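You operate a simulated robot arm through the tools that you are given. There is no shell and no other tool.

You run a simulated robot arm. Do the job below in one go: nothing can be reset, and whatever is moved stays where it is left.

TASK
Wipe the clamped brown offcut clean, switch the extractor off and lay the offcut on the rubber mat.
Fine: felt wiper back, cradle lever free. Set down upright: felt wiper. What is to be rubbed or washed off counts as gone when no trace of it is left.

It is judged by the outcome, as a careful person would: the job done as asked, and still so three seconds after it is handed in. It fails if anything else is knocked over, pushed out of place, dropped, spilled or broken.

THE ROBOT
A 6-joint arm with a four-finger gripper, fixed in place. Base frame: the origin is on the floor under the middle of its stand, x ahead of it, y to its left, z up. Units: m, degrees, N and s.
It reaches about 1.012 m from its shoulder. Its first joint turns from -166.0 to 166.0 degrees. Payload 3.43 kg.
The TCP is the grasp point between the finger pads, 0.03 m short of the fingertips. In the tool frame z runs along the fingers and y along their closing line. The gripper opens to 0.12 m; its body begins 0.085 m behind the TCP.
Orientation is told as [roll, pitch, yaw] about the base's x, y, z axes, in that order, counted from this pose: with the fingers straight down and closing along the base's y, the tool's x points along the base's -x, its y along +y and its z along -z.

THE INTERFACE
- The arm moves only by the tool jog_arm. Its argument "series" is a list of rows, each a list of 3 entries, a list of its own where there are three numbers: the shift along the tool's x, y, z in cm, then the turn, a rotation vector about the tool's x, y, z in degrees, then the gripper command, from -1 (fully open) to 1 (shut), values between in proportion. In form: [[[dx, dy, dz], [wx, wy, wz], gripper], ...]. A call has 1 to 20 rows; each row shifts and turns the commanded pose from where the row before left it, along the tool's axes as they then stand. Rows are played at 5 a second. More than 0.05 m and 8.6 degrees between two rows, or a gripper value outside its range, and nothing of the call is played. Where a pose cannot be reached the arm comes as near as it can. A force on the tool above 40 N (or 10 N above the force at the start of the call, whichever is more), or a blocked arm, ends the call early, and 0.2 s more pass. The fingers move at their own pace (about 0.1362 m/s each) and stop on an object; they squeeze with about 39 N. The grip force told is the motor's: it shows also when the fingers shut on nothing. Time passes only in rows, and 0.2 s behind the last, so rows that do not move let the fingers close. The reply holds the time, the measured pose of the TCP, the force on the tool along the base axes, the opening and the grip force, in the units named above and with some noise, with the torque about the TCP (base axes, N m) and any sound that the robot's microphone picked up, and new pictures: "pictures" is both (left out), scene, wrist or none.
- Cameras (640 x 400 px; columns grow to the right, rows downward): "scene" is fixed at [0.0498, 0.5003, 1.6588]; the picture's right is [-0.29, -0.96, 0.00], its down [-0.88, 0.27, -0.39] and it looks along [0.37, -0.11, -0.92] (base axes); focal length 351 px, centre (320, 200). "wrist" rides on the gripper at [0.071, -0.017, -0.121] in the tool frame; the picture's right is [0.23, 0.97, 0.00], its down [-0.81, 0.19, -0.55] and it looks along [-0.54, 0.13, 0.83] (tool axes); focal length 275 px, centre (320, 200). There is no depth. A picture from a camera that has moved, and an enlarged one, comes with that camera's place and axes in the base frame and with its lens.
- inspect(camera, box): a new picture of the part [left, top, right, bottom] of that camera's present view, enlarged. No time passes.
- hand_in(): hands the job in; it is judged then, once.

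Places have to be worked out from the pictures, the camera data and where the tool is seen. Open the gripper and draw the arm clear of the work before you hand the job in, unless the task says otherwise.

The tools are called after "Call:" by a JSON object that holds its "name" and its "arguments". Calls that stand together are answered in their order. jog_arm: Moves the arm, as the interface text tells. Its arguments: {"type":"object","properties":{"series":{"type":"array","items":{"type":"array"}},"pictures":{"type":"string","enum":["both","scene","wrist","none"]}},"required":["series"]} The other tools are called the same way: inspect (camera, box) takes an enlarged picture of a part of a camera's view; hand_in () hands the job in.

At the start:

```text
time_s: 0.0
tool_pos: [0.4164, 0.3256, 1.1871]
tcp_rot: [0.1, 0.1, 0.0]
wrist_force: [0.1, 0.0, 0.1]
torque: [0.0, 0.02, -0.04]
opening: 0.1199
finger_force: 0.0
```

scene: 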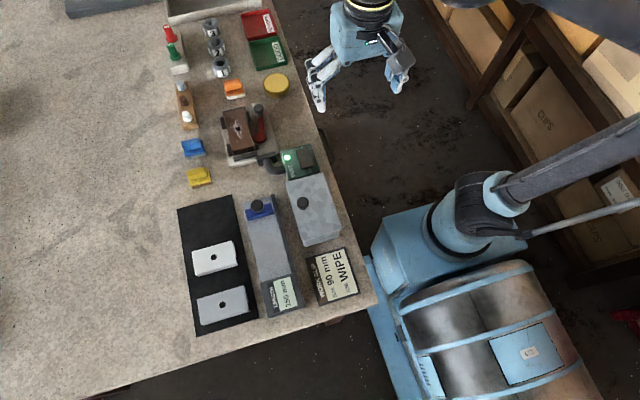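
wrist: 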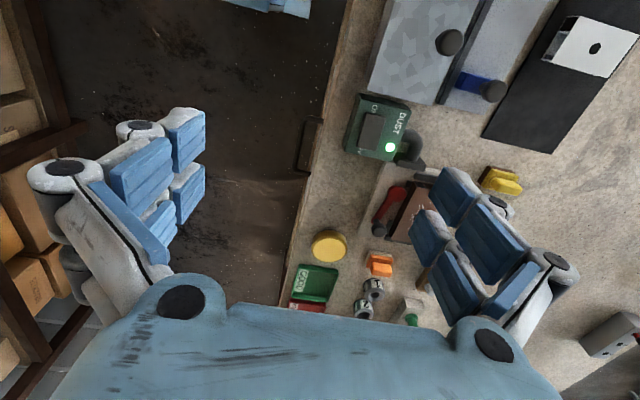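

I start by looking closely at the bench in the scene picture before moving anything.

Call:
{"name": "inspect", "arguments": {"camera": "scene", "box": [160, 80, 320, 180]}}

Call:
{"name": "inspect", "arguments": {"camera": "scene", "box": [170, 170, 380, 340]}}

Call:
{"name": "inspect", "arguments": {"camera": "scene", "box": [150, 0, 310, 100]}}

Call:
{"name": "inspect", "arguments": {"camera": "wrist", "box": [270, 80, 550, 340]}}

```text
4.00 times, centred on (240, 130) of scene
camera zoom: at [0.0498, 0.5003, 1.6588], right [-0.29, -0.96, 0.0], down [-0.88, 0.27, -0.39], along [0.37, -0.11, -0.92], focal length 1405 px, centre (640, 480)
```

zoom: 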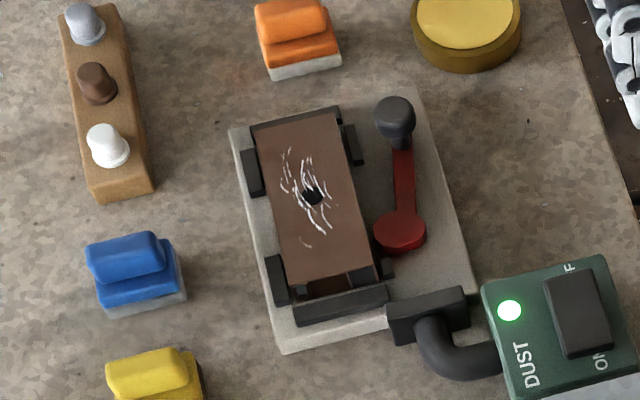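

```text
2.35 times, centred on (275, 255) of scene
camera zoom: at [0.0498, 0.5003, 1.6588], right [-0.29, -0.96, 0.0], down [-0.88, 0.27, -0.39], along [0.37, -0.11, -0.92], focal length 827 px, centre (426, 71)
```

zoom: 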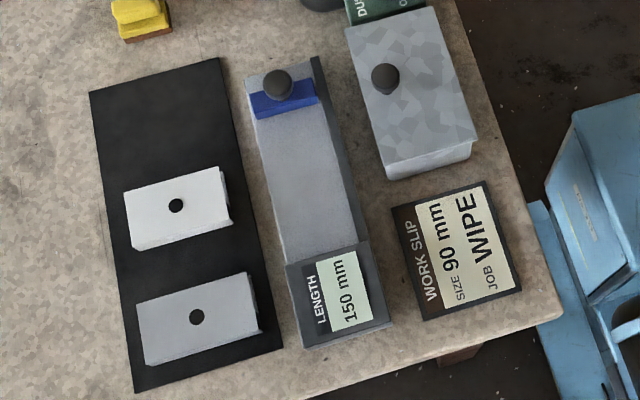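

```text
4.00 times, centred on (230, 50) of scene
camera zoom: at [0.0498, 0.5003, 1.6588], right [-0.29, -0.96, 0.0], down [-0.88, 0.27, -0.39], along [0.37, -0.11, -0.92], focal length 1405 px, centre (680, 800)
```

zoom: 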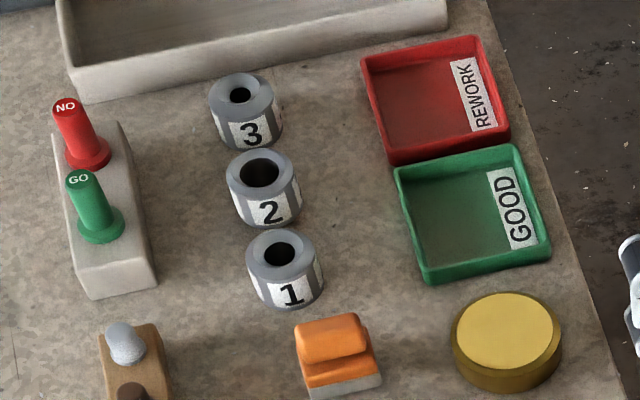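

```text
1.54 times, centred on (410, 210) of wrist
camera zoom: at [0.3448, 0.3085, 1.3082], right [-0.23, 0.97, 0.0], down [0.81, 0.19, 0.55], along [0.54, 0.13, -0.83], focal length 424 px, centre (182, 185)
```

zoom: 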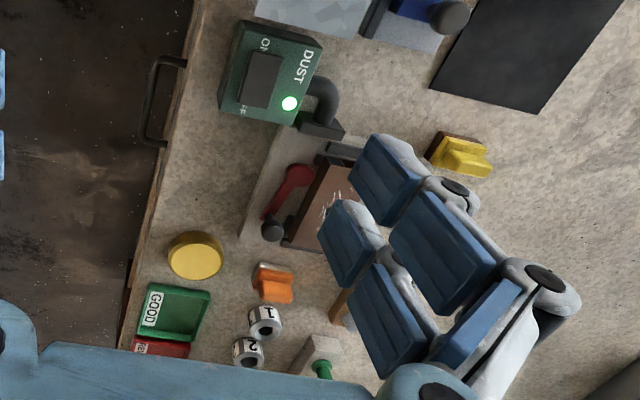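

The brown offcut sits in the cradle at about [0.60, 0.55, 0.91], with the lever beside it and the extractor box at about [0.47, 0.42]. The table top is at z≈0.87. To find out which block is the felt wiper, I move the wrist camera over the blue and yellow blocks, staying high.

Call:
{"name": "jog_arm", "arguments": {"series": [[[-0.35, 4.2, 2.0], [0, 0, 0], -1], [[-0.35, 4.2, 2.0], [0, 0, 0], -1], [[-0.35, 4.2, 2.0], [0, 0, 0], -1], [[-0.35, 4.2, 2.0], [0, 0, 0], -1], [[-0.35, 4.2, 2.0], [0, 0, 0], -1], [[-0.35, 4.2, 2.0], [0, 0, 0], -1], [[-0.35, 4.2, 2.0], [0, 0, 0], -1], [[0, 0, 0], [0, 0, 0], -1]], "pictures": "both"}}

```text
time_s: 1.8
tool_pos: [0.4293, 0.6204, 1.0537]
tcp_rot: [0.1, -0.6, 0.0]
wrist_force: [-0.1, -0.4, -0.1]
torque: [0.0, -0.04, 0.03]
opening: 0.1202
finger_force: 0.0
camera wrist: at [0.3548, 0.6027, 1.1739], right [-0.23, 0.97, 0.0], down [0.8, 0.19, 0.56], along [0.55, 0.13, -0.83], focal length 275 px, centre (320, 200)
```

scene: 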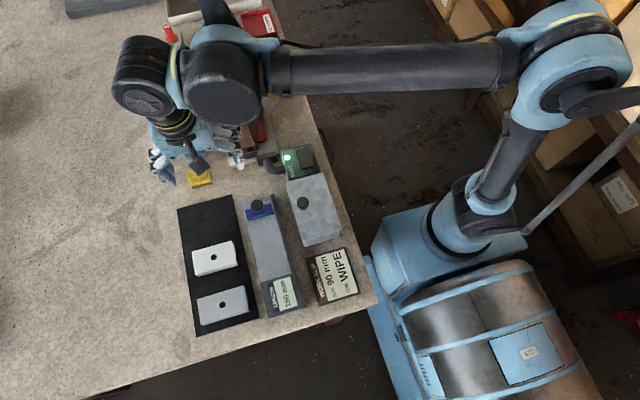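
wrist: 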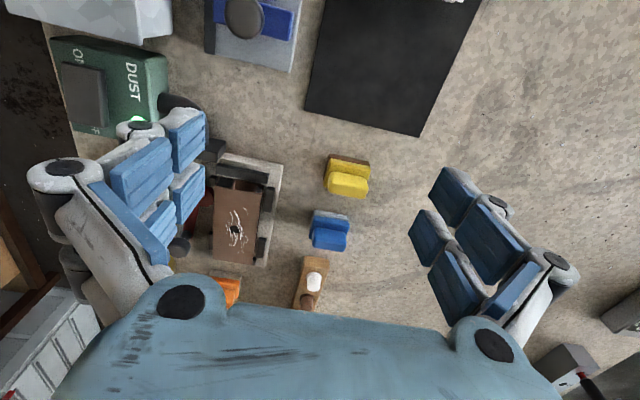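

Call:
{"name": "inspect", "arguments": {"camera": "wrist", "box": [200, 140, 400, 265]}}

Call:
{"name": "inspect", "arguments": {"camera": "wrist", "box": [170, 200, 350, 310]}}

```text
3.20 times, centred on (300, 202) of wrist
camera zoom: at [0.3548, 0.6027, 1.1739], right [-0.23, 0.97, 0.0], down [0.8, 0.19, 0.56], along [0.55, 0.13, -0.83], focal length 881 px, centre (384, 192)
```

zoom: 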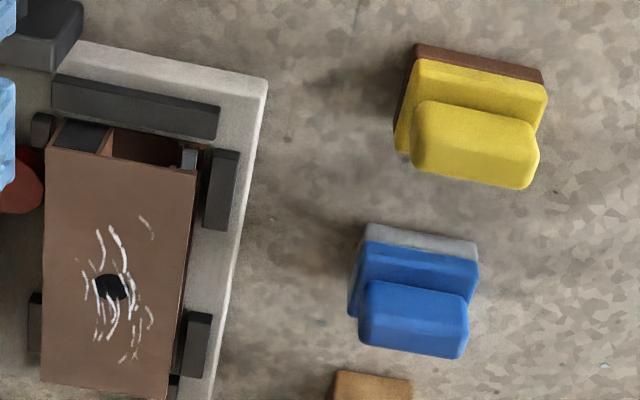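

```text
3.56 times, centred on (260, 255) of wrist
camera zoom: at [0.3548, 0.6027, 1.1739], right [-0.23, 0.97, 0.0], down [0.8, 0.19, 0.56], along [0.55, 0.13, -0.83], focal length 979 px, centre (533, 4)
```

zoom: 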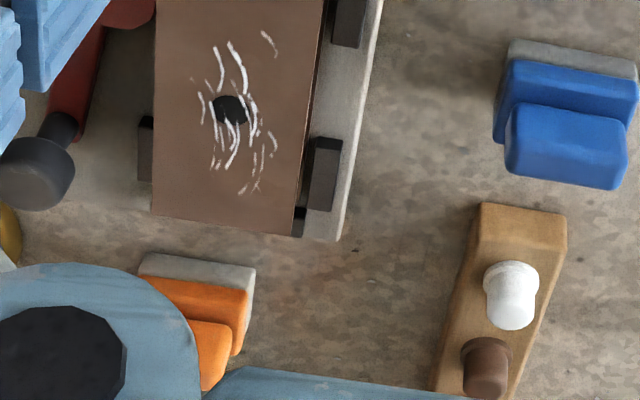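

Call:
{"name": "inspect", "arguments": {"camera": "wrist", "box": [318, 145, 378, 205]}}

Call:
{"name": "inspect", "arguments": {"camera": "wrist", "box": [305, 200, 360, 260]}}

Call:
{"name": "inspect", "arguments": {"camera": "wrist", "box": [205, 260, 250, 310]}}

Call:
{"name": "inspect", "arguments": {"camera": "wrist", "box": [190, 150, 300, 270]}}

```text
6.67 times, centred on (348, 175) of wrist
camera zoom: at [0.3548, 0.6027, 1.1739], right [-0.23, 0.97, 0.0], down [0.8, 0.19, 0.56], along [0.55, 0.13, -0.83], focal length 1835 px, centre (133, 367)
```

zoom: 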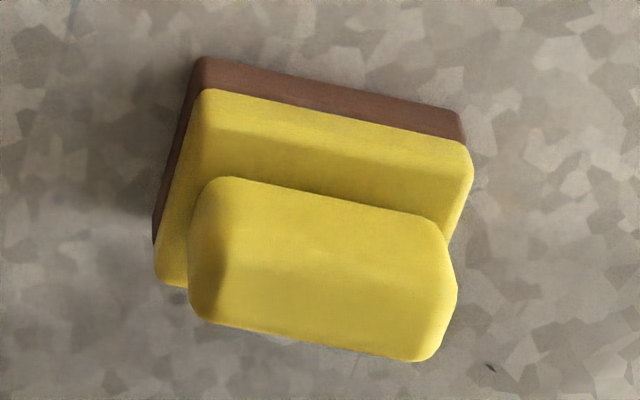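

```text
6.67 times, centred on (332, 230) of wrist
camera zoom: at [0.3548, 0.6027, 1.1739], right [-0.23, 0.97, 0.0], down [0.8, 0.19, 0.56], along [0.55, 0.13, -0.83], focal length 1835 px, centre (237, 0)
```

zoom: 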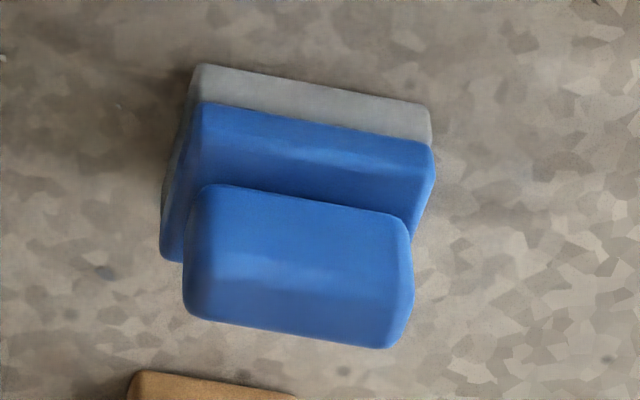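

```text
8.00 times, centred on (228, 285) of wrist
camera zoom: at [0.3548, 0.6027, 1.1739], right [-0.23, 0.97, 0.0], down [0.8, 0.19, 0.56], along [0.55, 0.13, -0.83], focal length 2202 px, centre (1060, -480)
```

zoom: 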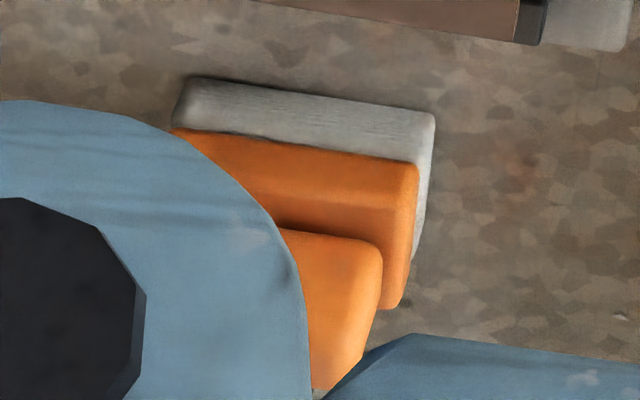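

```text
3.33 times, centred on (245, 210) of wrist
camera zoom: at [0.3548, 0.6027, 1.1739], right [-0.23, 0.97, 0.0], down [0.8, 0.19, 0.56], along [0.55, 0.13, -0.83], focal length 918 px, centre (570, 167)
```

zoom: 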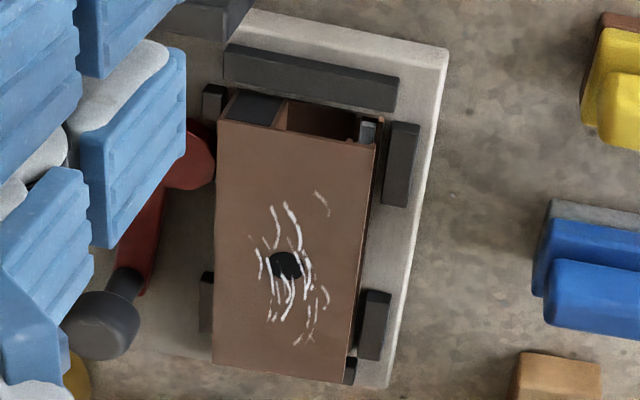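

The three block bases look different (brown, plain grey, pale streaky), so I need a lower, more side-on view to tell which one is felt. I back the arm up a little and tilt the wrist so the camera looks along the bench.

Call:
{"name": "jog_arm", "arguments": {"series": [[[1.65, -2.7, 1.8], [0, 0, 0], -1], [[1.65, -2.7, 1.8], [0, 0, 0], -1], [[1.65, -2.7, 1.8], [0, 0, 0], -1], [[0, 0, 0], [0, -8.4, 0], -1], [[0, 0, 0], [0, -8.4, 0], -1], [[0, 0, 0], [0, -8.4, 0], -1], [[0, 0, 0], [0, 0, 0], -1]], "pictures": "both"}}

```text
time_s: 3.4
tool_pos: [0.3802, 0.5386, 0.9985]
tcp_rot: [0.2, -25.9, 0.0]
wrist_force: [0.3, -0.2, -0.5]
torque: [-0.01, -0.02, 0.01]
opening: 0.12
finger_force: 0.1
camera wrist: at [0.2616, 0.5215, 1.0763], right [-0.21, 0.97, -0.1], down [0.49, 0.19, 0.85], along [0.85, 0.13, -0.51], focal length 275 px, centre (320, 200)
```

scene: 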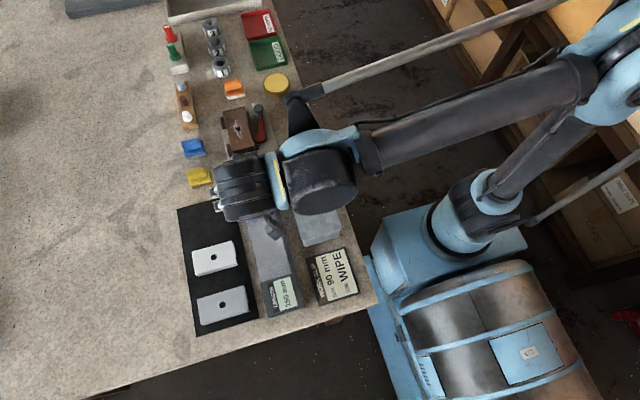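
wrist: 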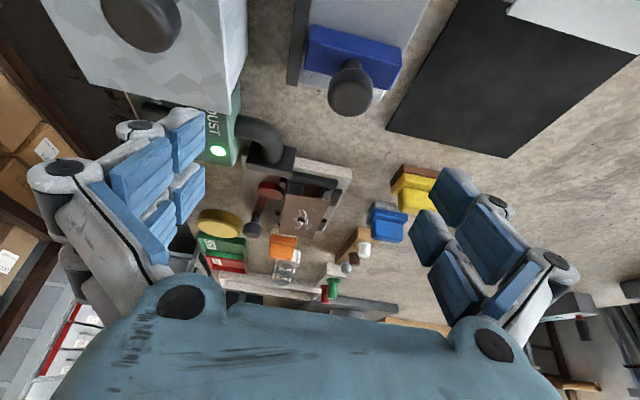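

Call:
{"name": "inspect", "arguments": {"camera": "wrist", "box": [260, 225, 310, 270]}}

Call:
{"name": "inspect", "arguments": {"camera": "wrist", "box": [360, 195, 415, 245]}}

Call:
{"name": "inspect", "arguments": {"camera": "wrist", "box": [380, 160, 445, 215]}}

Call:
{"name": "inspect", "arguments": {"camera": "wrist", "box": [235, 145, 365, 245]}}

```text
8.89 times, centred on (285, 248) of wrist
camera zoom: at [0.2616, 0.5215, 1.0763], right [-0.21, 0.97, -0.1], down [0.49, 0.19, 0.85], along [0.85, 0.13, -0.51], focal length 2447 px, centre (631, -222)
```

zoom: 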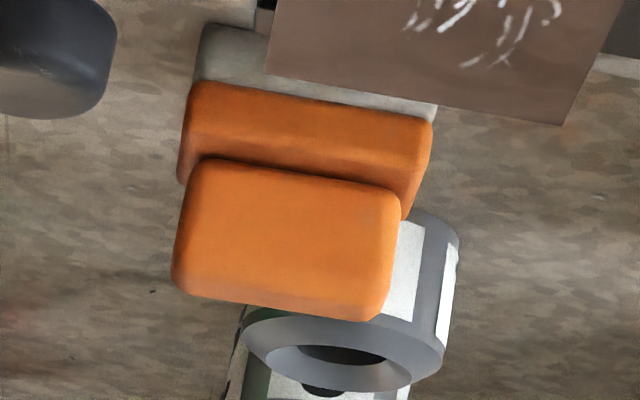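

```text
8.00 times, centred on (388, 220) of wrist
camera zoom: at [0.2616, 0.5215, 1.0763], right [-0.21, 0.97, -0.1], down [0.49, 0.19, 0.85], along [0.85, 0.13, -0.51], focal length 2202 px, centre (-220, 40)
```

zoom: 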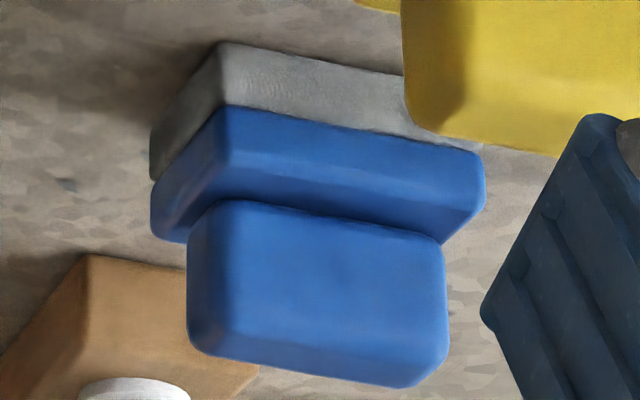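

```text
7.27 times, centred on (412, 188) of wrist
camera zoom: at [0.2616, 0.5215, 1.0763], right [-0.21, 0.97, -0.1], down [0.49, 0.19, 0.85], along [0.85, 0.13, -0.51], focal length 2002 px, centre (-353, 291)
```

zoom: 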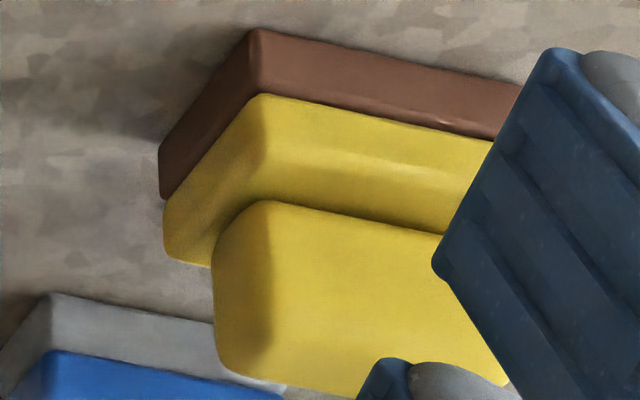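

```text
4.00 times, centred on (300, 195) of wrist
camera zoom: at [0.2616, 0.5215, 1.0763], right [-0.21, 0.97, -0.1], down [0.49, 0.19, 0.85], along [0.85, 0.13, -0.51], focal length 1101 px, centre (400, 220)
```

zoom: 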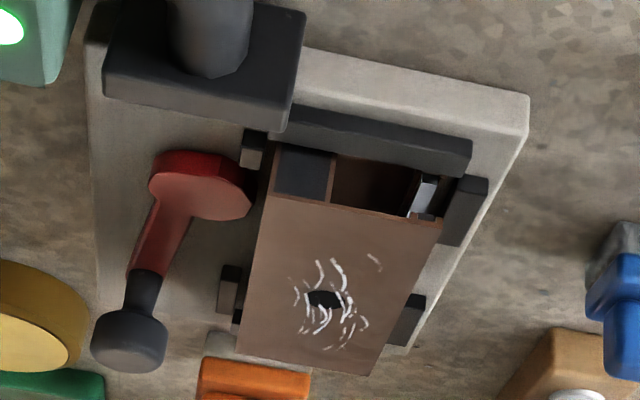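

Call:
{"name": "inspect", "arguments": {"camera": "scene", "box": [218, 74, 250, 104]}}

Call:
{"name": "inspect", "arguments": {"camera": "scene", "box": [176, 133, 210, 163]}}

Call:
{"name": "inspect", "arguments": {"camera": "scene", "box": [182, 160, 216, 192]}}

Call:
{"name": "inspect", "arguments": {"camera": "scene", "box": [215, 95, 275, 165]}}

```text
13.33 times, centred on (234, 89) of scene
camera zoom: at [0.0498, 0.5003, 1.6588], right [-0.29, -0.96, 0.0], down [-0.88, 0.27, -0.39], along [0.37, -0.11, -0.92], focal length 4684 px, centre (1467, 1680)
```

zoom: 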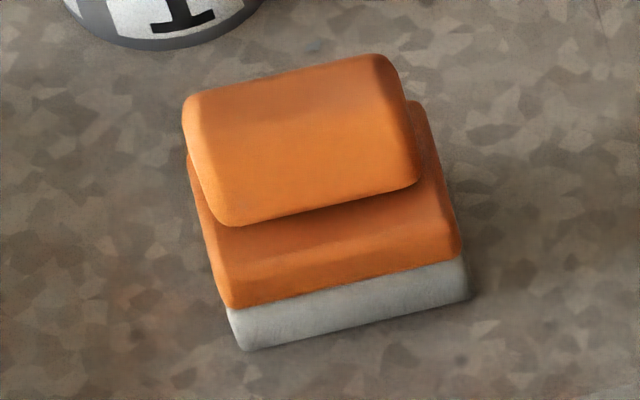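

```text
13.33 times, centred on (193, 148) of scene
camera zoom: at [0.0498, 0.5003, 1.6588], right [-0.29, -0.96, 0.0], down [-0.88, 0.27, -0.39], along [0.37, -0.11, -0.92], focal length 4684 px, centre (2013, 893)
```

zoom: 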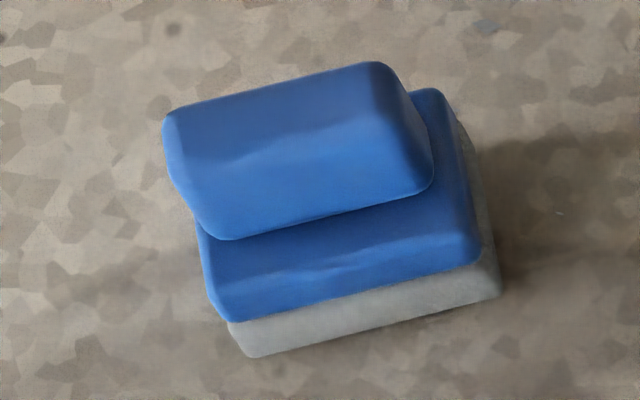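

```text
12.50 times, centred on (199, 176) of scene
camera zoom: at [0.0498, 0.5003, 1.6588], right [-0.29, -0.96, 0.0], down [-0.88, 0.27, -0.39], along [0.37, -0.11, -0.92], focal length 4391 px, centre (1832, 500)
```

zoom: 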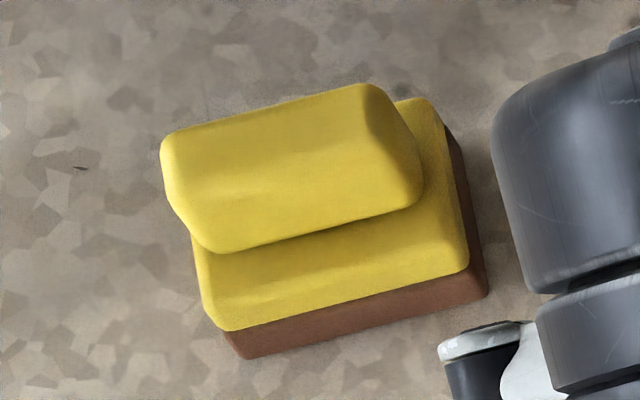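

```text
5.71 times, centred on (245, 130) of scene
camera zoom: at [0.0498, 0.5003, 1.6588], right [-0.29, -0.96, 0.0], down [-0.88, 0.27, -0.39], along [0.37, -0.11, -0.92], focal length 2007 px, centre (749, 600)
```

zoom: 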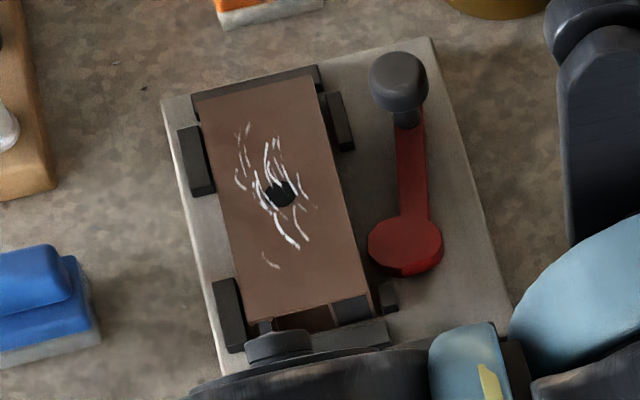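

Call:
{"name": "inspect", "arguments": {"camera": "wrist", "box": [370, 200, 400, 218]}}

Call:
{"name": "inspect", "arguments": {"camera": "wrist", "box": [268, 228, 294, 244]}}

Call:
{"name": "inspect", "arguments": {"camera": "wrist", "box": [388, 160, 418, 180]}}

Call:
{"name": "inspect", "arguments": {"camera": "scene", "box": [225, 91, 245, 104]}}

Call:
{"name": "inspect", "arguments": {"camera": "scene", "box": [184, 148, 204, 161]}}

Call:
{"name": "inspect", "arguments": {"camera": "scene", "box": [160, 70, 220, 135]}}

```text
16.00 times, centred on (385, 209) of wrist
camera zoom: at [0.2616, 0.5215, 1.0763], right [-0.21, 0.97, -0.1], down [0.49, 0.19, 0.85], along [0.85, 0.13, -0.51], focal length 4404 px, centre (-720, 56)
```

zoom: 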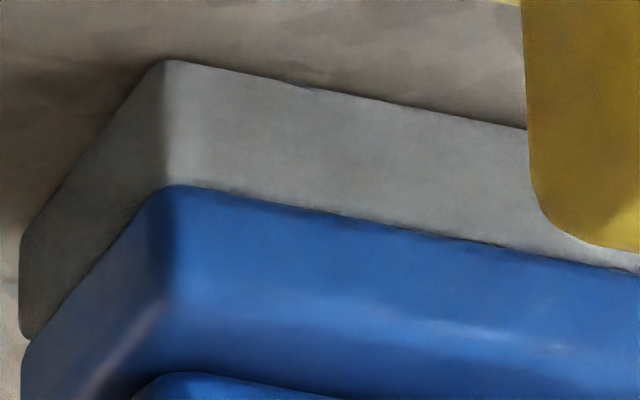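

```text
16.00 times, centred on (281, 236) of wrist
camera zoom: at [0.2616, 0.5215, 1.0763], right [-0.21, 0.97, -0.1], down [0.49, 0.19, 0.85], along [0.85, 0.13, -0.51], focal length 4404 px, centre (944, -376)
```

zoom: 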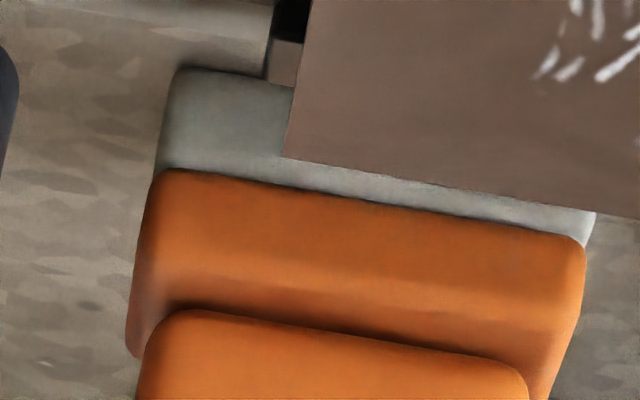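

```text
16.00 times, centred on (403, 170) of wrist
camera zoom: at [0.2616, 0.5215, 1.0763], right [-0.21, 0.97, -0.1], down [0.49, 0.19, 0.85], along [0.85, 0.13, -0.51], focal length 4404 px, centre (-1008, 680)
```

zoom: 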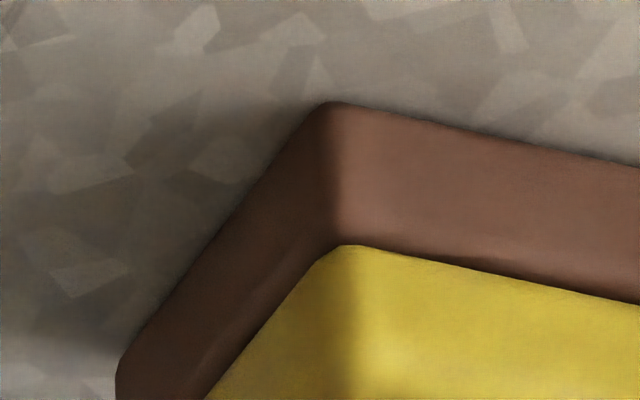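

```text
16.00 times, centred on (235, 98) of scene
camera zoom: at [0.0498, 0.5003, 1.6588], right [-0.29, -0.96, 0.0], down [-0.88, 0.27, -0.39], along [0.37, -0.11, -0.92], focal length 5621 px, centre (1680, 1840)
```

zoom: 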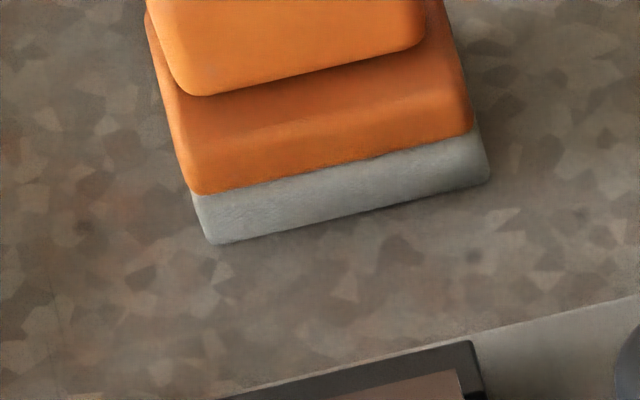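

```text
16.00 times, centred on (194, 154) of scene
camera zoom: at [0.0498, 0.5003, 1.6588], right [-0.29, -0.96, 0.0], down [-0.88, 0.27, -0.39], along [0.37, -0.11, -0.92], focal length 5621 px, centre (2336, 928)
```

zoom: 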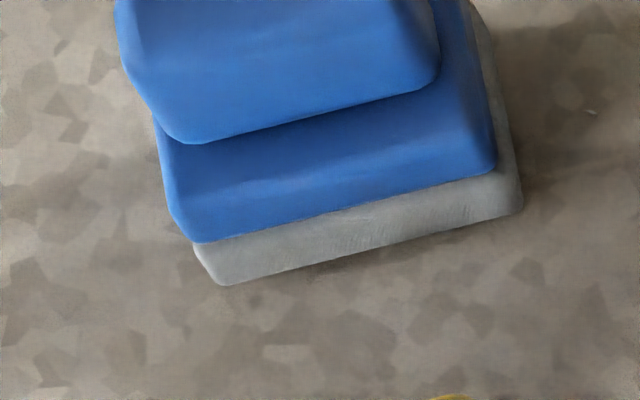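

```text
6.15 times, centred on (190, 102) of scene
camera zoom: at [0.0498, 0.5003, 1.6588], right [-0.29, -0.96, 0.0], down [-0.88, 0.27, -0.39], along [0.37, -0.11, -0.92], focal length 2162 px, centre (1120, 800)
```

zoom: 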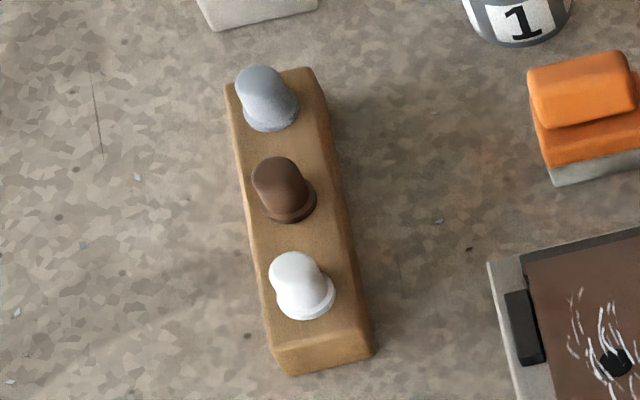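

Call:
{"name": "inspect", "arguments": {"camera": "wrist", "box": [40, 0, 300, 170]}}

Call:
{"name": "inspect", "arguments": {"camera": "wrist", "box": [180, 190, 400, 320]}}

Call:
{"name": "inspect", "arguments": {"camera": "wrist", "box": [280, 0, 640, 200]}}

Call:
{"name": "inspect", "arguments": {"camera": "wrist", "box": [240, 100, 360, 180]}}

```text
2.35 times, centred on (170, 85) of wrist
camera zoom: at [0.2616, 0.5215, 1.0763], right [-0.21, 0.97, -0.1], down [0.49, 0.19, 0.85], along [0.85, 0.13, -0.51], focal length 648 px, centre (673, 471)
```

zoom: 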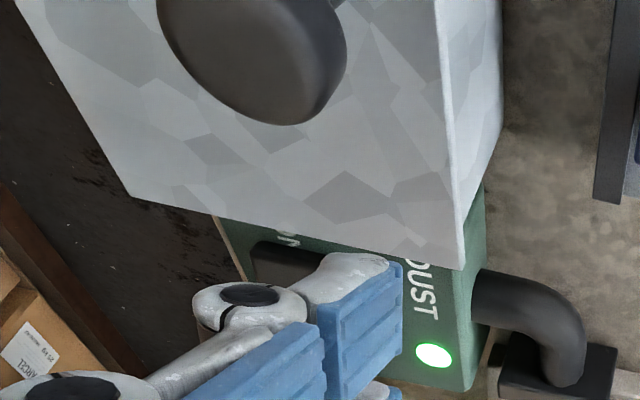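

```text
2.91 times, centred on (290, 255) of wrist
camera zoom: at [0.2616, 0.5215, 1.0763], right [-0.21, 0.97, -0.1], down [0.49, 0.19, 0.85], along [0.85, 0.13, -0.51], focal length 801 px, centre (407, 40)
```

zoom: 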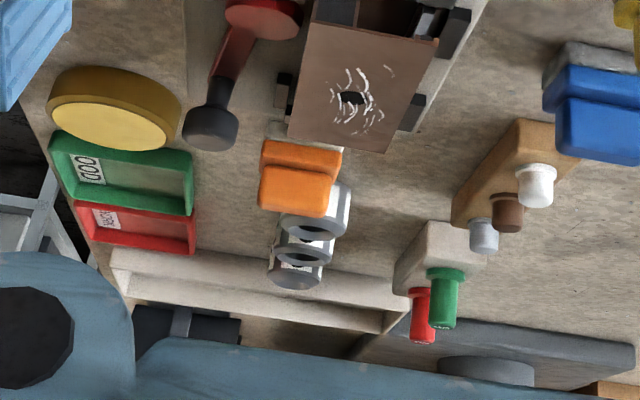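

```text
1.78 times, centred on (460, 100) of wrist
camera zoom: at [0.2616, 0.5215, 1.0763], right [-0.21, 0.97, -0.1], down [0.49, 0.19, 0.85], along [0.85, 0.13, -0.51], focal length 489 px, centre (71, 378)
```

zoom: 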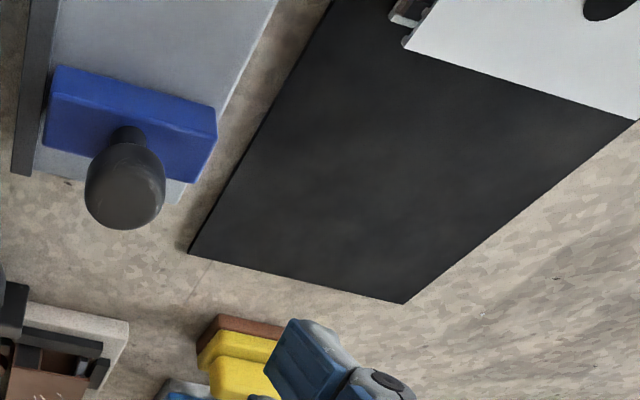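

```text
5.00 times, centred on (300, 140) of wrist
camera zoom: at [0.2616, 0.5215, 1.0763], right [-0.21, 0.97, -0.1], down [0.49, 0.19, 0.85], along [0.85, 0.13, -0.51], focal length 1376 px, centre (420, 500)
```

zoom: 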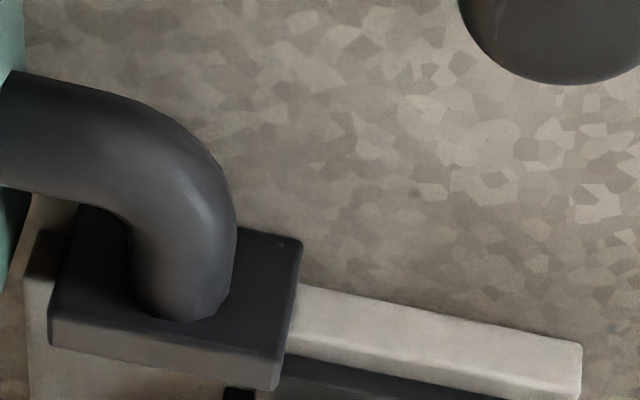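

The bases are grey matte (blue block), pale and streaky (orange) and brown (yellow). Matte grey fits felt best, so I take the blue block first and will check it with one light stroke. I raise the arm clear of the stop's knob, untilt, and go above the blue block at about [0.593, 0.673].

Call:
{"name": "jog_arm", "arguments": {"series": [[[-1.75, 0, -3.6], [0, 0, 0], -1], [[0, 0, 0], [0, 8.5, 0], -1], [[0, 0, 0], [0, 8.5, 0], -1], [[0, 0, 0], [0, 8.5, 0], -1], [[-3.55, 2.24, 0.3], [0, 0, 0], -1], [[-3.55, 2.24, 0.3], [0, 0, 0], -1], [[-3.55, 2.24, 0.3], [0, 0, 0], -1], [[-3.55, 2.24, 0.3], [0, 0, 0], -1], [[-3.55, 2.24, 0.3], [0, 0, 0], -1], [[-3.55, 2.24, 0.3], [0, 0, 0], -1], [[0, 0, 0], [0, 0, 0], -1], [[0, 0, 0], [0, 0, 0], -1]], "pictures": "both"}}

```text
time_s: 6.0
tool_pos: [0.5961, 0.6735, 1.0197]
tcp_rot: [0.2, -0.4, 0.0]
wrist_force: [-0.3, 0.6, -0.8]
torque: [0.01, 0.0, 0.03]
opening: 0.1199
finger_force: 0.1
camera wrist: at [0.5227, 0.6553, 1.1402], right [-0.23, 0.97, 0.0], down [0.81, 0.19, 0.56], along [0.54, 0.13, -0.83], focal length 275 px, centre (320, 200)
```

scene: 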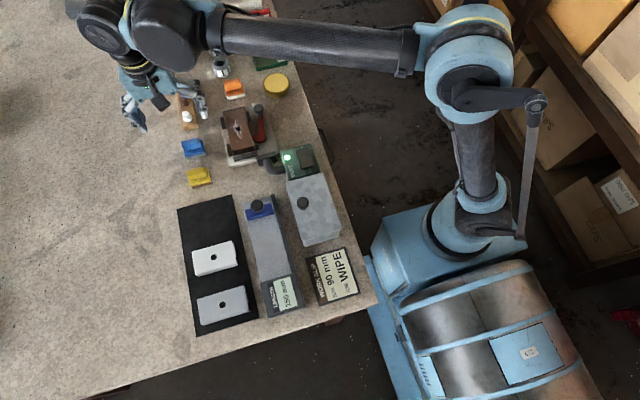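
wrist: 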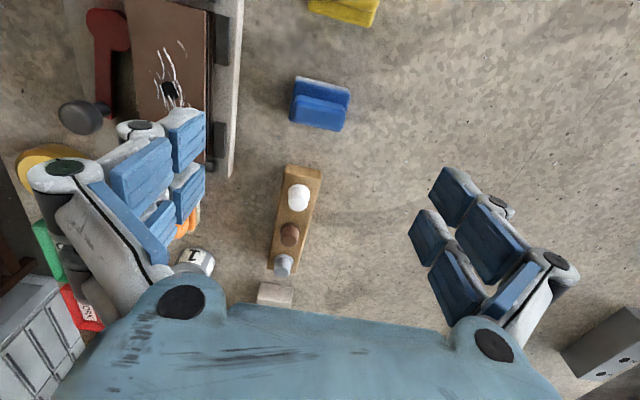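

Call:
{"name": "inspect", "arguments": {"camera": "wrist", "box": [270, 60, 370, 145]}}

Call:
{"name": "inspect", "arguments": {"camera": "scene", "box": [100, 60, 230, 160]}}

Call:
{"name": "inspect", "arguments": {"camera": "wrist", "box": [50, 0, 250, 180]}}

```text
4.71 times, centred on (320, 102) of wrist
camera zoom: at [0.5227, 0.6553, 1.1402], right [-0.23, 0.97, 0.0], down [0.81, 0.19, 0.56], along [0.54, 0.13, -0.83], focal length 1295 px, centre (320, 659)
```

zoom: 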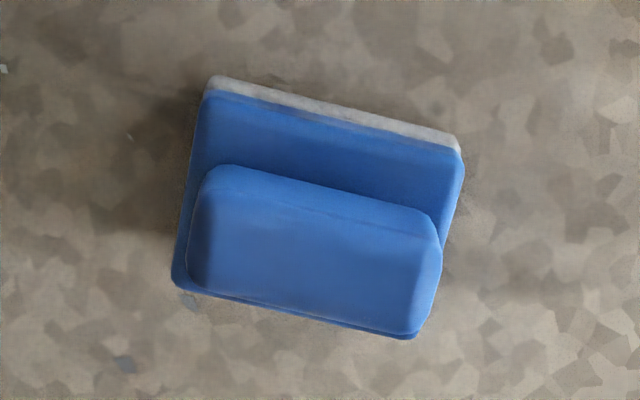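

```text
4.00 times, centred on (165, 110) of scene
camera zoom: at [0.0498, 0.5003, 1.6588], right [-0.29, -0.96, 0.0], down [-0.88, 0.27, -0.39], along [0.37, -0.11, -0.92], focal length 1405 px, centre (940, 560)
```

zoom: 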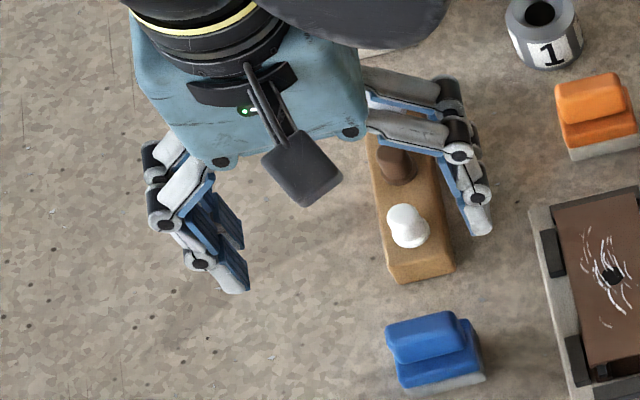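

```text
2.22 times, centred on (150, 90) of wrist
camera zoom: at [0.5227, 0.6553, 1.1402], right [-0.23, 0.97, 0.0], down [0.81, 0.19, 0.56], along [0.54, 0.13, -0.83], focal length 612 px, centre (698, 444)
```

zoom: 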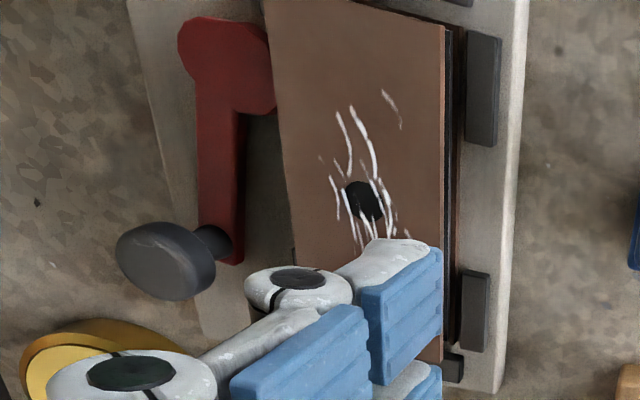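

The blue handle top is at about [0.590, 0.670, 0.912], roughly 41 mm long in y and 19 mm wide in x. I turn the gripper 90° so it closes across the handle in x, part-close it to about 56 mm, and centre it over the handle while still high.

Call:
{"name": "jog_arm", "arguments": {"series": [[[0, 0, 0], [0, 0, 8.2], -1], [[0, 0, 0], [0, 0, 8.2], -1], [[0, 0, 0], [0, 0, 8.2], -1], [[0, 0, 0], [0, 0, 8.2], -1], [[0, 0, 0], [0, 0, 8.2], -1], [[0, 0, 0], [0, 0, 8.2], -0.5], [[0, 0, 0], [0, 0, 8.2], -0.2], [[0, 0, 0], [0, 0, 8.2], 0.07], [[0, 0, 0], [0, 0, 8.2], 0.07], [[0, 0, 0], [0, 0, 8.2], 0.07], [[0, 0, 0], [0, 0, 8.0], 0.07], [[0, 0, 0], [0, 0, 0], 0.07]], "pictures": "both"}}

```text
time_s: 8.6
tool_pos: [0.5932, 0.6728, 1.0217]
tcp_rot: [0.3, 0.1, -90.0]
wrist_force: [-0.3, 0.4, 0.1]
torque: [0.01, -0.03, -0.03]
opening: 0.0558
finger_force: 0.1
camera wrist: at [0.5745, 0.7448, 1.1424], right [0.97, 0.23, 0.01], down [0.19, -0.81, 0.55], along [0.13, -0.54, -0.83], focal length 275 px, centre (320, 200)
```

scene: 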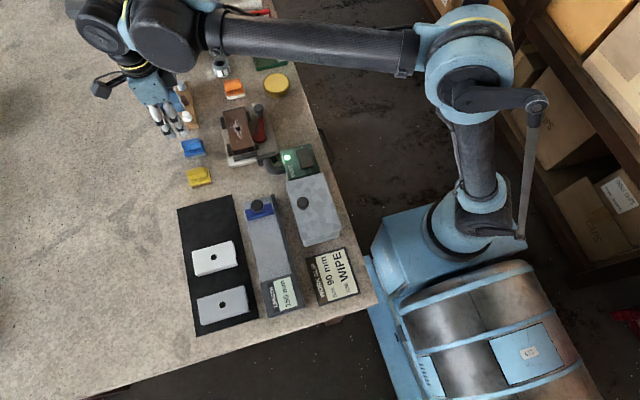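
wrist: 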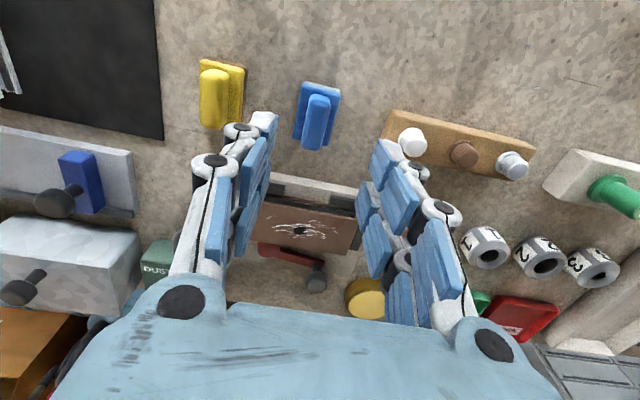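

Call:
{"name": "inspect", "arguments": {"camera": "wrist", "box": [270, 65, 370, 165]}}

Call:
{"name": "inspect", "arguments": {"camera": "wrist", "box": [220, 150, 380, 300]}}

```text
4.00 times, centred on (320, 115) of wrist
camera zoom: at [0.5745, 0.7448, 1.1424], right [0.97, 0.23, 0.01], down [0.19, -0.81, 0.55], along [0.13, -0.54, -0.83], focal length 1101 px, centre (320, 540)
```

zoom: 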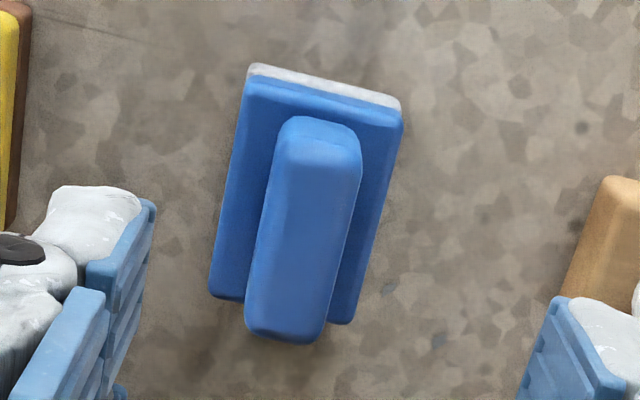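

```text
2.67 times, centred on (300, 225) of wrist
camera zoom: at [0.5745, 0.7448, 1.1424], right [0.97, 0.23, 0.01], down [0.19, -0.81, 0.55], along [0.13, -0.54, -0.83], focal length 734 px, centre (373, 133)
```

zoom: 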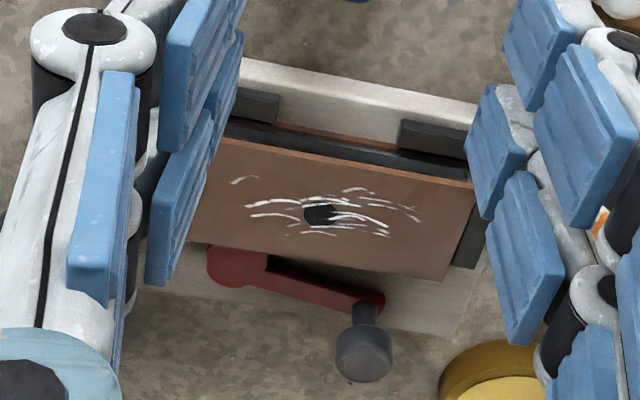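

The gripper is yawed 90° and the handle centre is at about [0.5895, 0.669]. I make a small correction and descend until the fingertips are just above the block's base.

Call:
{"name": "jog_arm", "arguments": {"series": [[[-0.33, -0.37, 3.0], [0, 0, 0], 0.07], [[0, 0, 3.0], [0, 0, 0], 0.07], [[0, 0, 2.0], [0, 0, 0], 0.07], [[0, 0, 1.0], [0, 0, 0], 0.07], [[0, 0, 0.5], [0, 0, 0], 0.07], [[0, 0, 0], [0, 0, 0], 0.07]], "pictures": "both"}}

```text
time_s: 10.0
tool_pos: [0.5895, 0.67, 0.9263]
tcp_rot: [0.3, 0.0, -89.9]
wrist_force: [-0.3, 0.0, -0.5]
torque: [0.0, 0.0, 0.0]
opening: 0.0557
finger_force: 0.1
camera wrist: at [0.5708, 0.7414, 1.0473], right [0.97, 0.23, 0.01], down [0.19, -0.81, 0.55], along [0.13, -0.54, -0.83], focal length 275 px, centre (320, 200)
```

scene: 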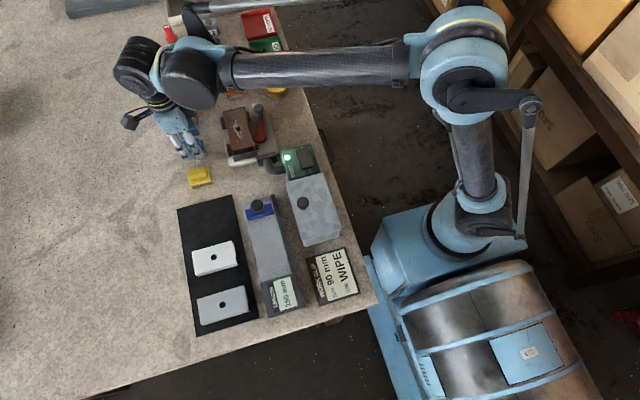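
wrist: 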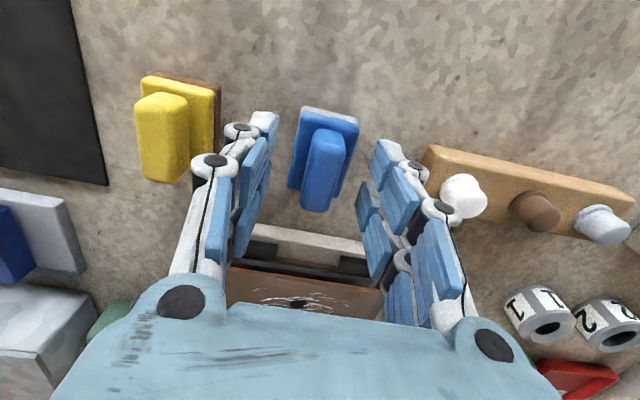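

Call:
{"name": "inspect", "arguments": {"camera": "wrist", "box": [220, 90, 420, 260]}}

Call:
{"name": "inspect", "arguments": {"camera": "scene", "box": [160, 110, 230, 175]}}

```text
2.35 times, centred on (320, 175) of wrist
camera zoom: at [0.5708, 0.7414, 1.0473], right [0.97, 0.23, 0.01], down [0.19, -0.81, 0.55], along [0.13, -0.54, -0.83], focal length 648 px, centre (320, 259)
```

zoom: 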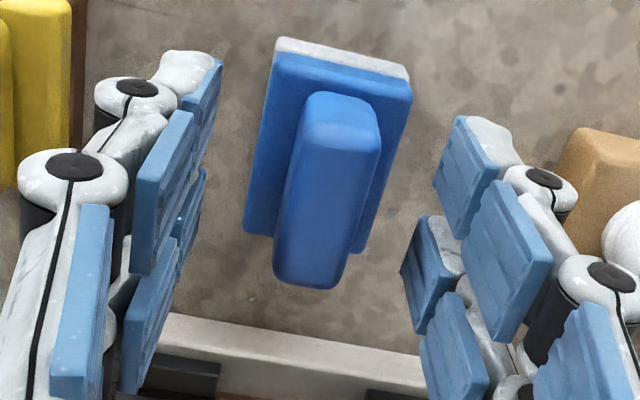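

```text
6.15 times, centred on (195, 142) of scene
camera zoom: at [0.0498, 0.5003, 1.6588], right [-0.29, -0.96, 0.0], down [-0.88, 0.27, -0.39], along [0.37, -0.11, -0.92], focal length 2162 px, centre (1089, 554)
```

zoom: 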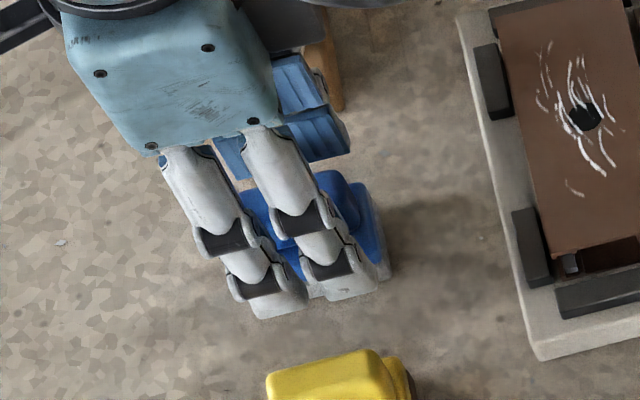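

The handle sits centred between the finger pads and the fingertips are at z≈0.896, just above the base ledge. Closing on the handle now.

Call:
{"name": "jog_arm", "arguments": {"series": [[[0, 0, 0], [0, 0, 0], 0.4], [[0, 0, 0], [0, 0, 0], 0.8], [[0, 0, 0], [0, 0, 0], 1], [[0, 0, 0], [0, 0, 0], 1], [[0, 0, 0], [0, 0, 0], 1]], "pictures": "both"}}

```text
time_s: 11.2
tool_pos: [0.5894, 0.6693, 0.9259]
tcp_rot: [0.3, 0.2, -90.0]
wrist_force: [-0.4, 0.4, 0.0]
torque: [-0.04, 0.0, 0.01]
opening: 0.0177
finger_force: 39.1
camera wrist: at [0.5708, 0.7414, 1.0475], right [0.97, 0.23, 0.01], down [0.19, -0.81, 0.55], along [0.13, -0.54, -0.83], focal length 275 px, centre (320, 200)
```

scene: 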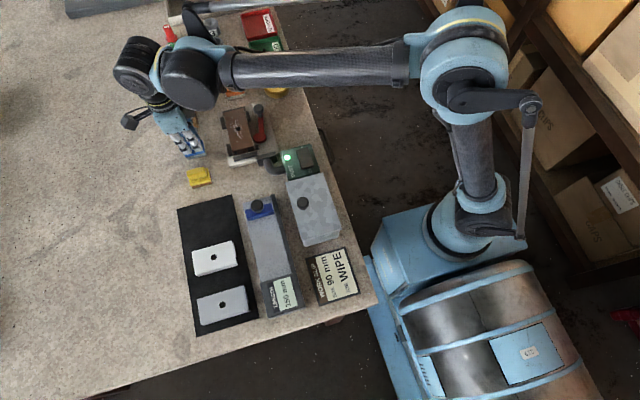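
wrist: 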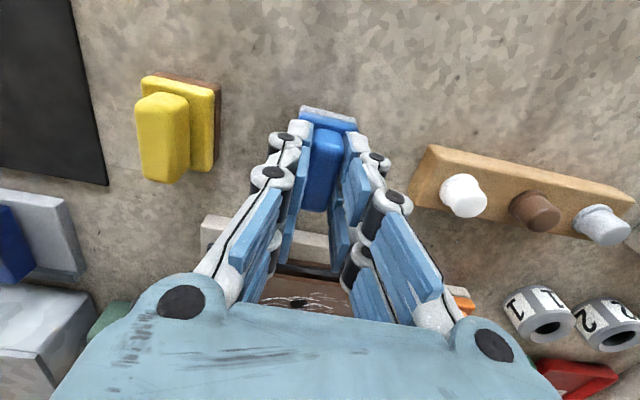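

The grip holds (opening 17.7 mm, 39 N). I lift straight up 8 cm and check that the block comes along; its home pose to return to is TCP [0.589, 0.669, 0.926].

Call:
{"name": "jog_arm", "arguments": {"series": [[[0, 0, -1], [0, 0, 0], 1], [[0, 0, -3], [0, 0, 0], 1], [[0, 0, -4], [0, 0, 0], 1], [[0, 0, 0], [0, 0, 0], 1]], "pictures": "both"}}

```text
time_s: 12.2
tool_pos: [0.5906, 0.6703, 1.0077]
tcp_rot: [0.3, 0.1, -89.9]
wrist_force: [0.1, -0.6, -1.1]
torque: [0.01, 0.0, 0.0]
opening: 0.0172
finger_force: 38.9
camera wrist: at [0.5723, 0.7414, 1.1281], right [0.97, 0.23, 0.01], down [0.19, -0.81, 0.55], along [0.13, -0.54, -0.83], focal length 275 px, centre (320, 200)
```

scene: 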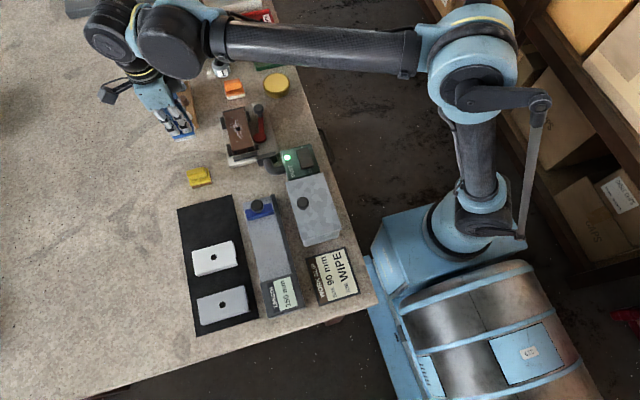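
wrist: 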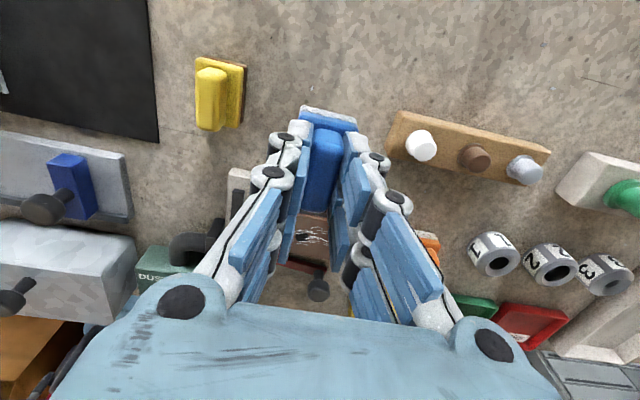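

The block is held firmly and the pad bottom is about 54 mm below the TCP. The offcut top is at z≈0.913, with its hole at [0.596, 0.551]. I move over its near end for a short, light test stroke.

Call:
{"name": "jog_arm", "arguments": {"series": [[[-4, -0.82, 0.3], [0, 0, 0], 1], [[-4, -0.82, 0.3], [0, 0, 0], 1], [[-4, -0.82, 0.3], [0, 0, 0], 1], [[0, 0, 0.9], [0, 0, 0], 1], [[0, 0, 0], [0, 0, 0], 1], [[0, 0, 0], [0, 0, 0], 1]], "pictures": "both"}}

```text
time_s: 13.6
tool_pos: [0.5644, 0.5514, 0.9879]
tcp_rot: [0.3, 0.1, -89.9]
wrist_force: [-0.1, 0.6, 0.3]
torque: [0.04, 0.0, 0.0]
opening: 0.0172
finger_force: 38.6
camera wrist: at [0.5462, 0.6217, 1.1095], right [0.97, 0.23, 0.01], down [0.19, -0.81, 0.55], along [0.13, -0.54, -0.83], focal length 275 px, centre (320, 200)
```

scene: 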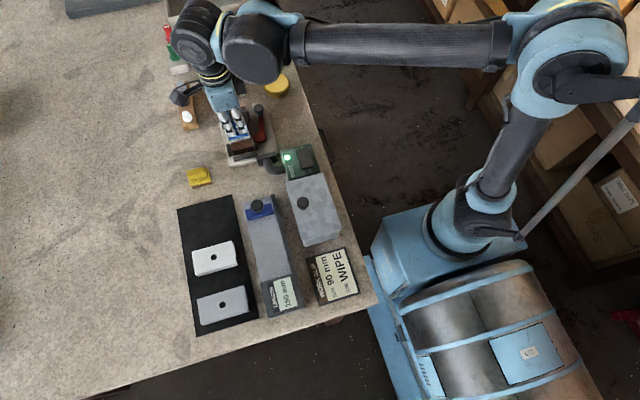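
wrist: 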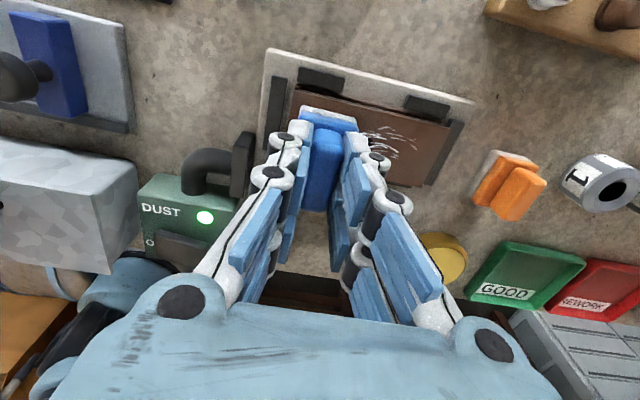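

I now lower the wiper in small steps and watch for the first contact force.

Call:
{"name": "jog_arm", "arguments": {"series": [[[0, 0, 0.8], [0, 0, 0], 1], [[0, 0, 0.4], [0, 0, 0], 1], [[0, 0, 0.2], [0, 0, 0], 1], [[0, 0, 0.2], [0, 0, 0], 1], [[0, 0, 0.1], [0, 0, 0], 1], [[0, 0, 0], [0, 0, 0], 1]], "pictures": "none"}}

```text
time_s: 15.0
tool_pos: [0.5649, 0.5504, 0.9726]
tcp_rot: [0.4, 0.1, -89.9]
wrist_force: [0.5, 0.3, -0.9]
torque: [-0.02, -0.02, -0.02]
opening: 0.0174
finger_force: 39.3
```

Call:
{"name": "jog_arm", "arguments": {"series": [[[0, 0, 0.2], [0, 0, 0], 1], [[0, 0, 0.2], [0, 0, 0], 1], [[0, 0, 0.1], [0, 0, 0], 1], [[0, 0, 0], [0, 0, 0], 1]], "pictures": "wrist"}}

```text
time_s: 16.0
tool_pos: [0.566, 0.5499, 0.9662]
tcp_rot: [0.3, 0.1, -89.8]
wrist_force: [0.3, -0.9, -1.1]
torque: [-0.01, 0.0, 0.01]
opening: 0.0176
finger_force: 38.9
camera wrist: at [0.5462, 0.6211, 1.087], right [0.97, 0.23, 0.01], down [0.19, -0.81, 0.55], along [0.13, -0.54, -0.83], focal length 275 px, centre (320, 200)
```

wrist: 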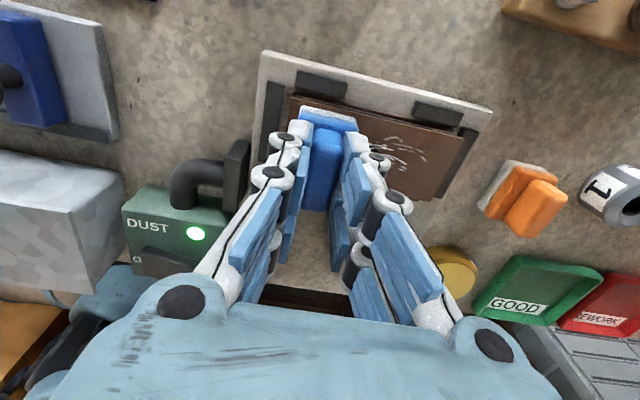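

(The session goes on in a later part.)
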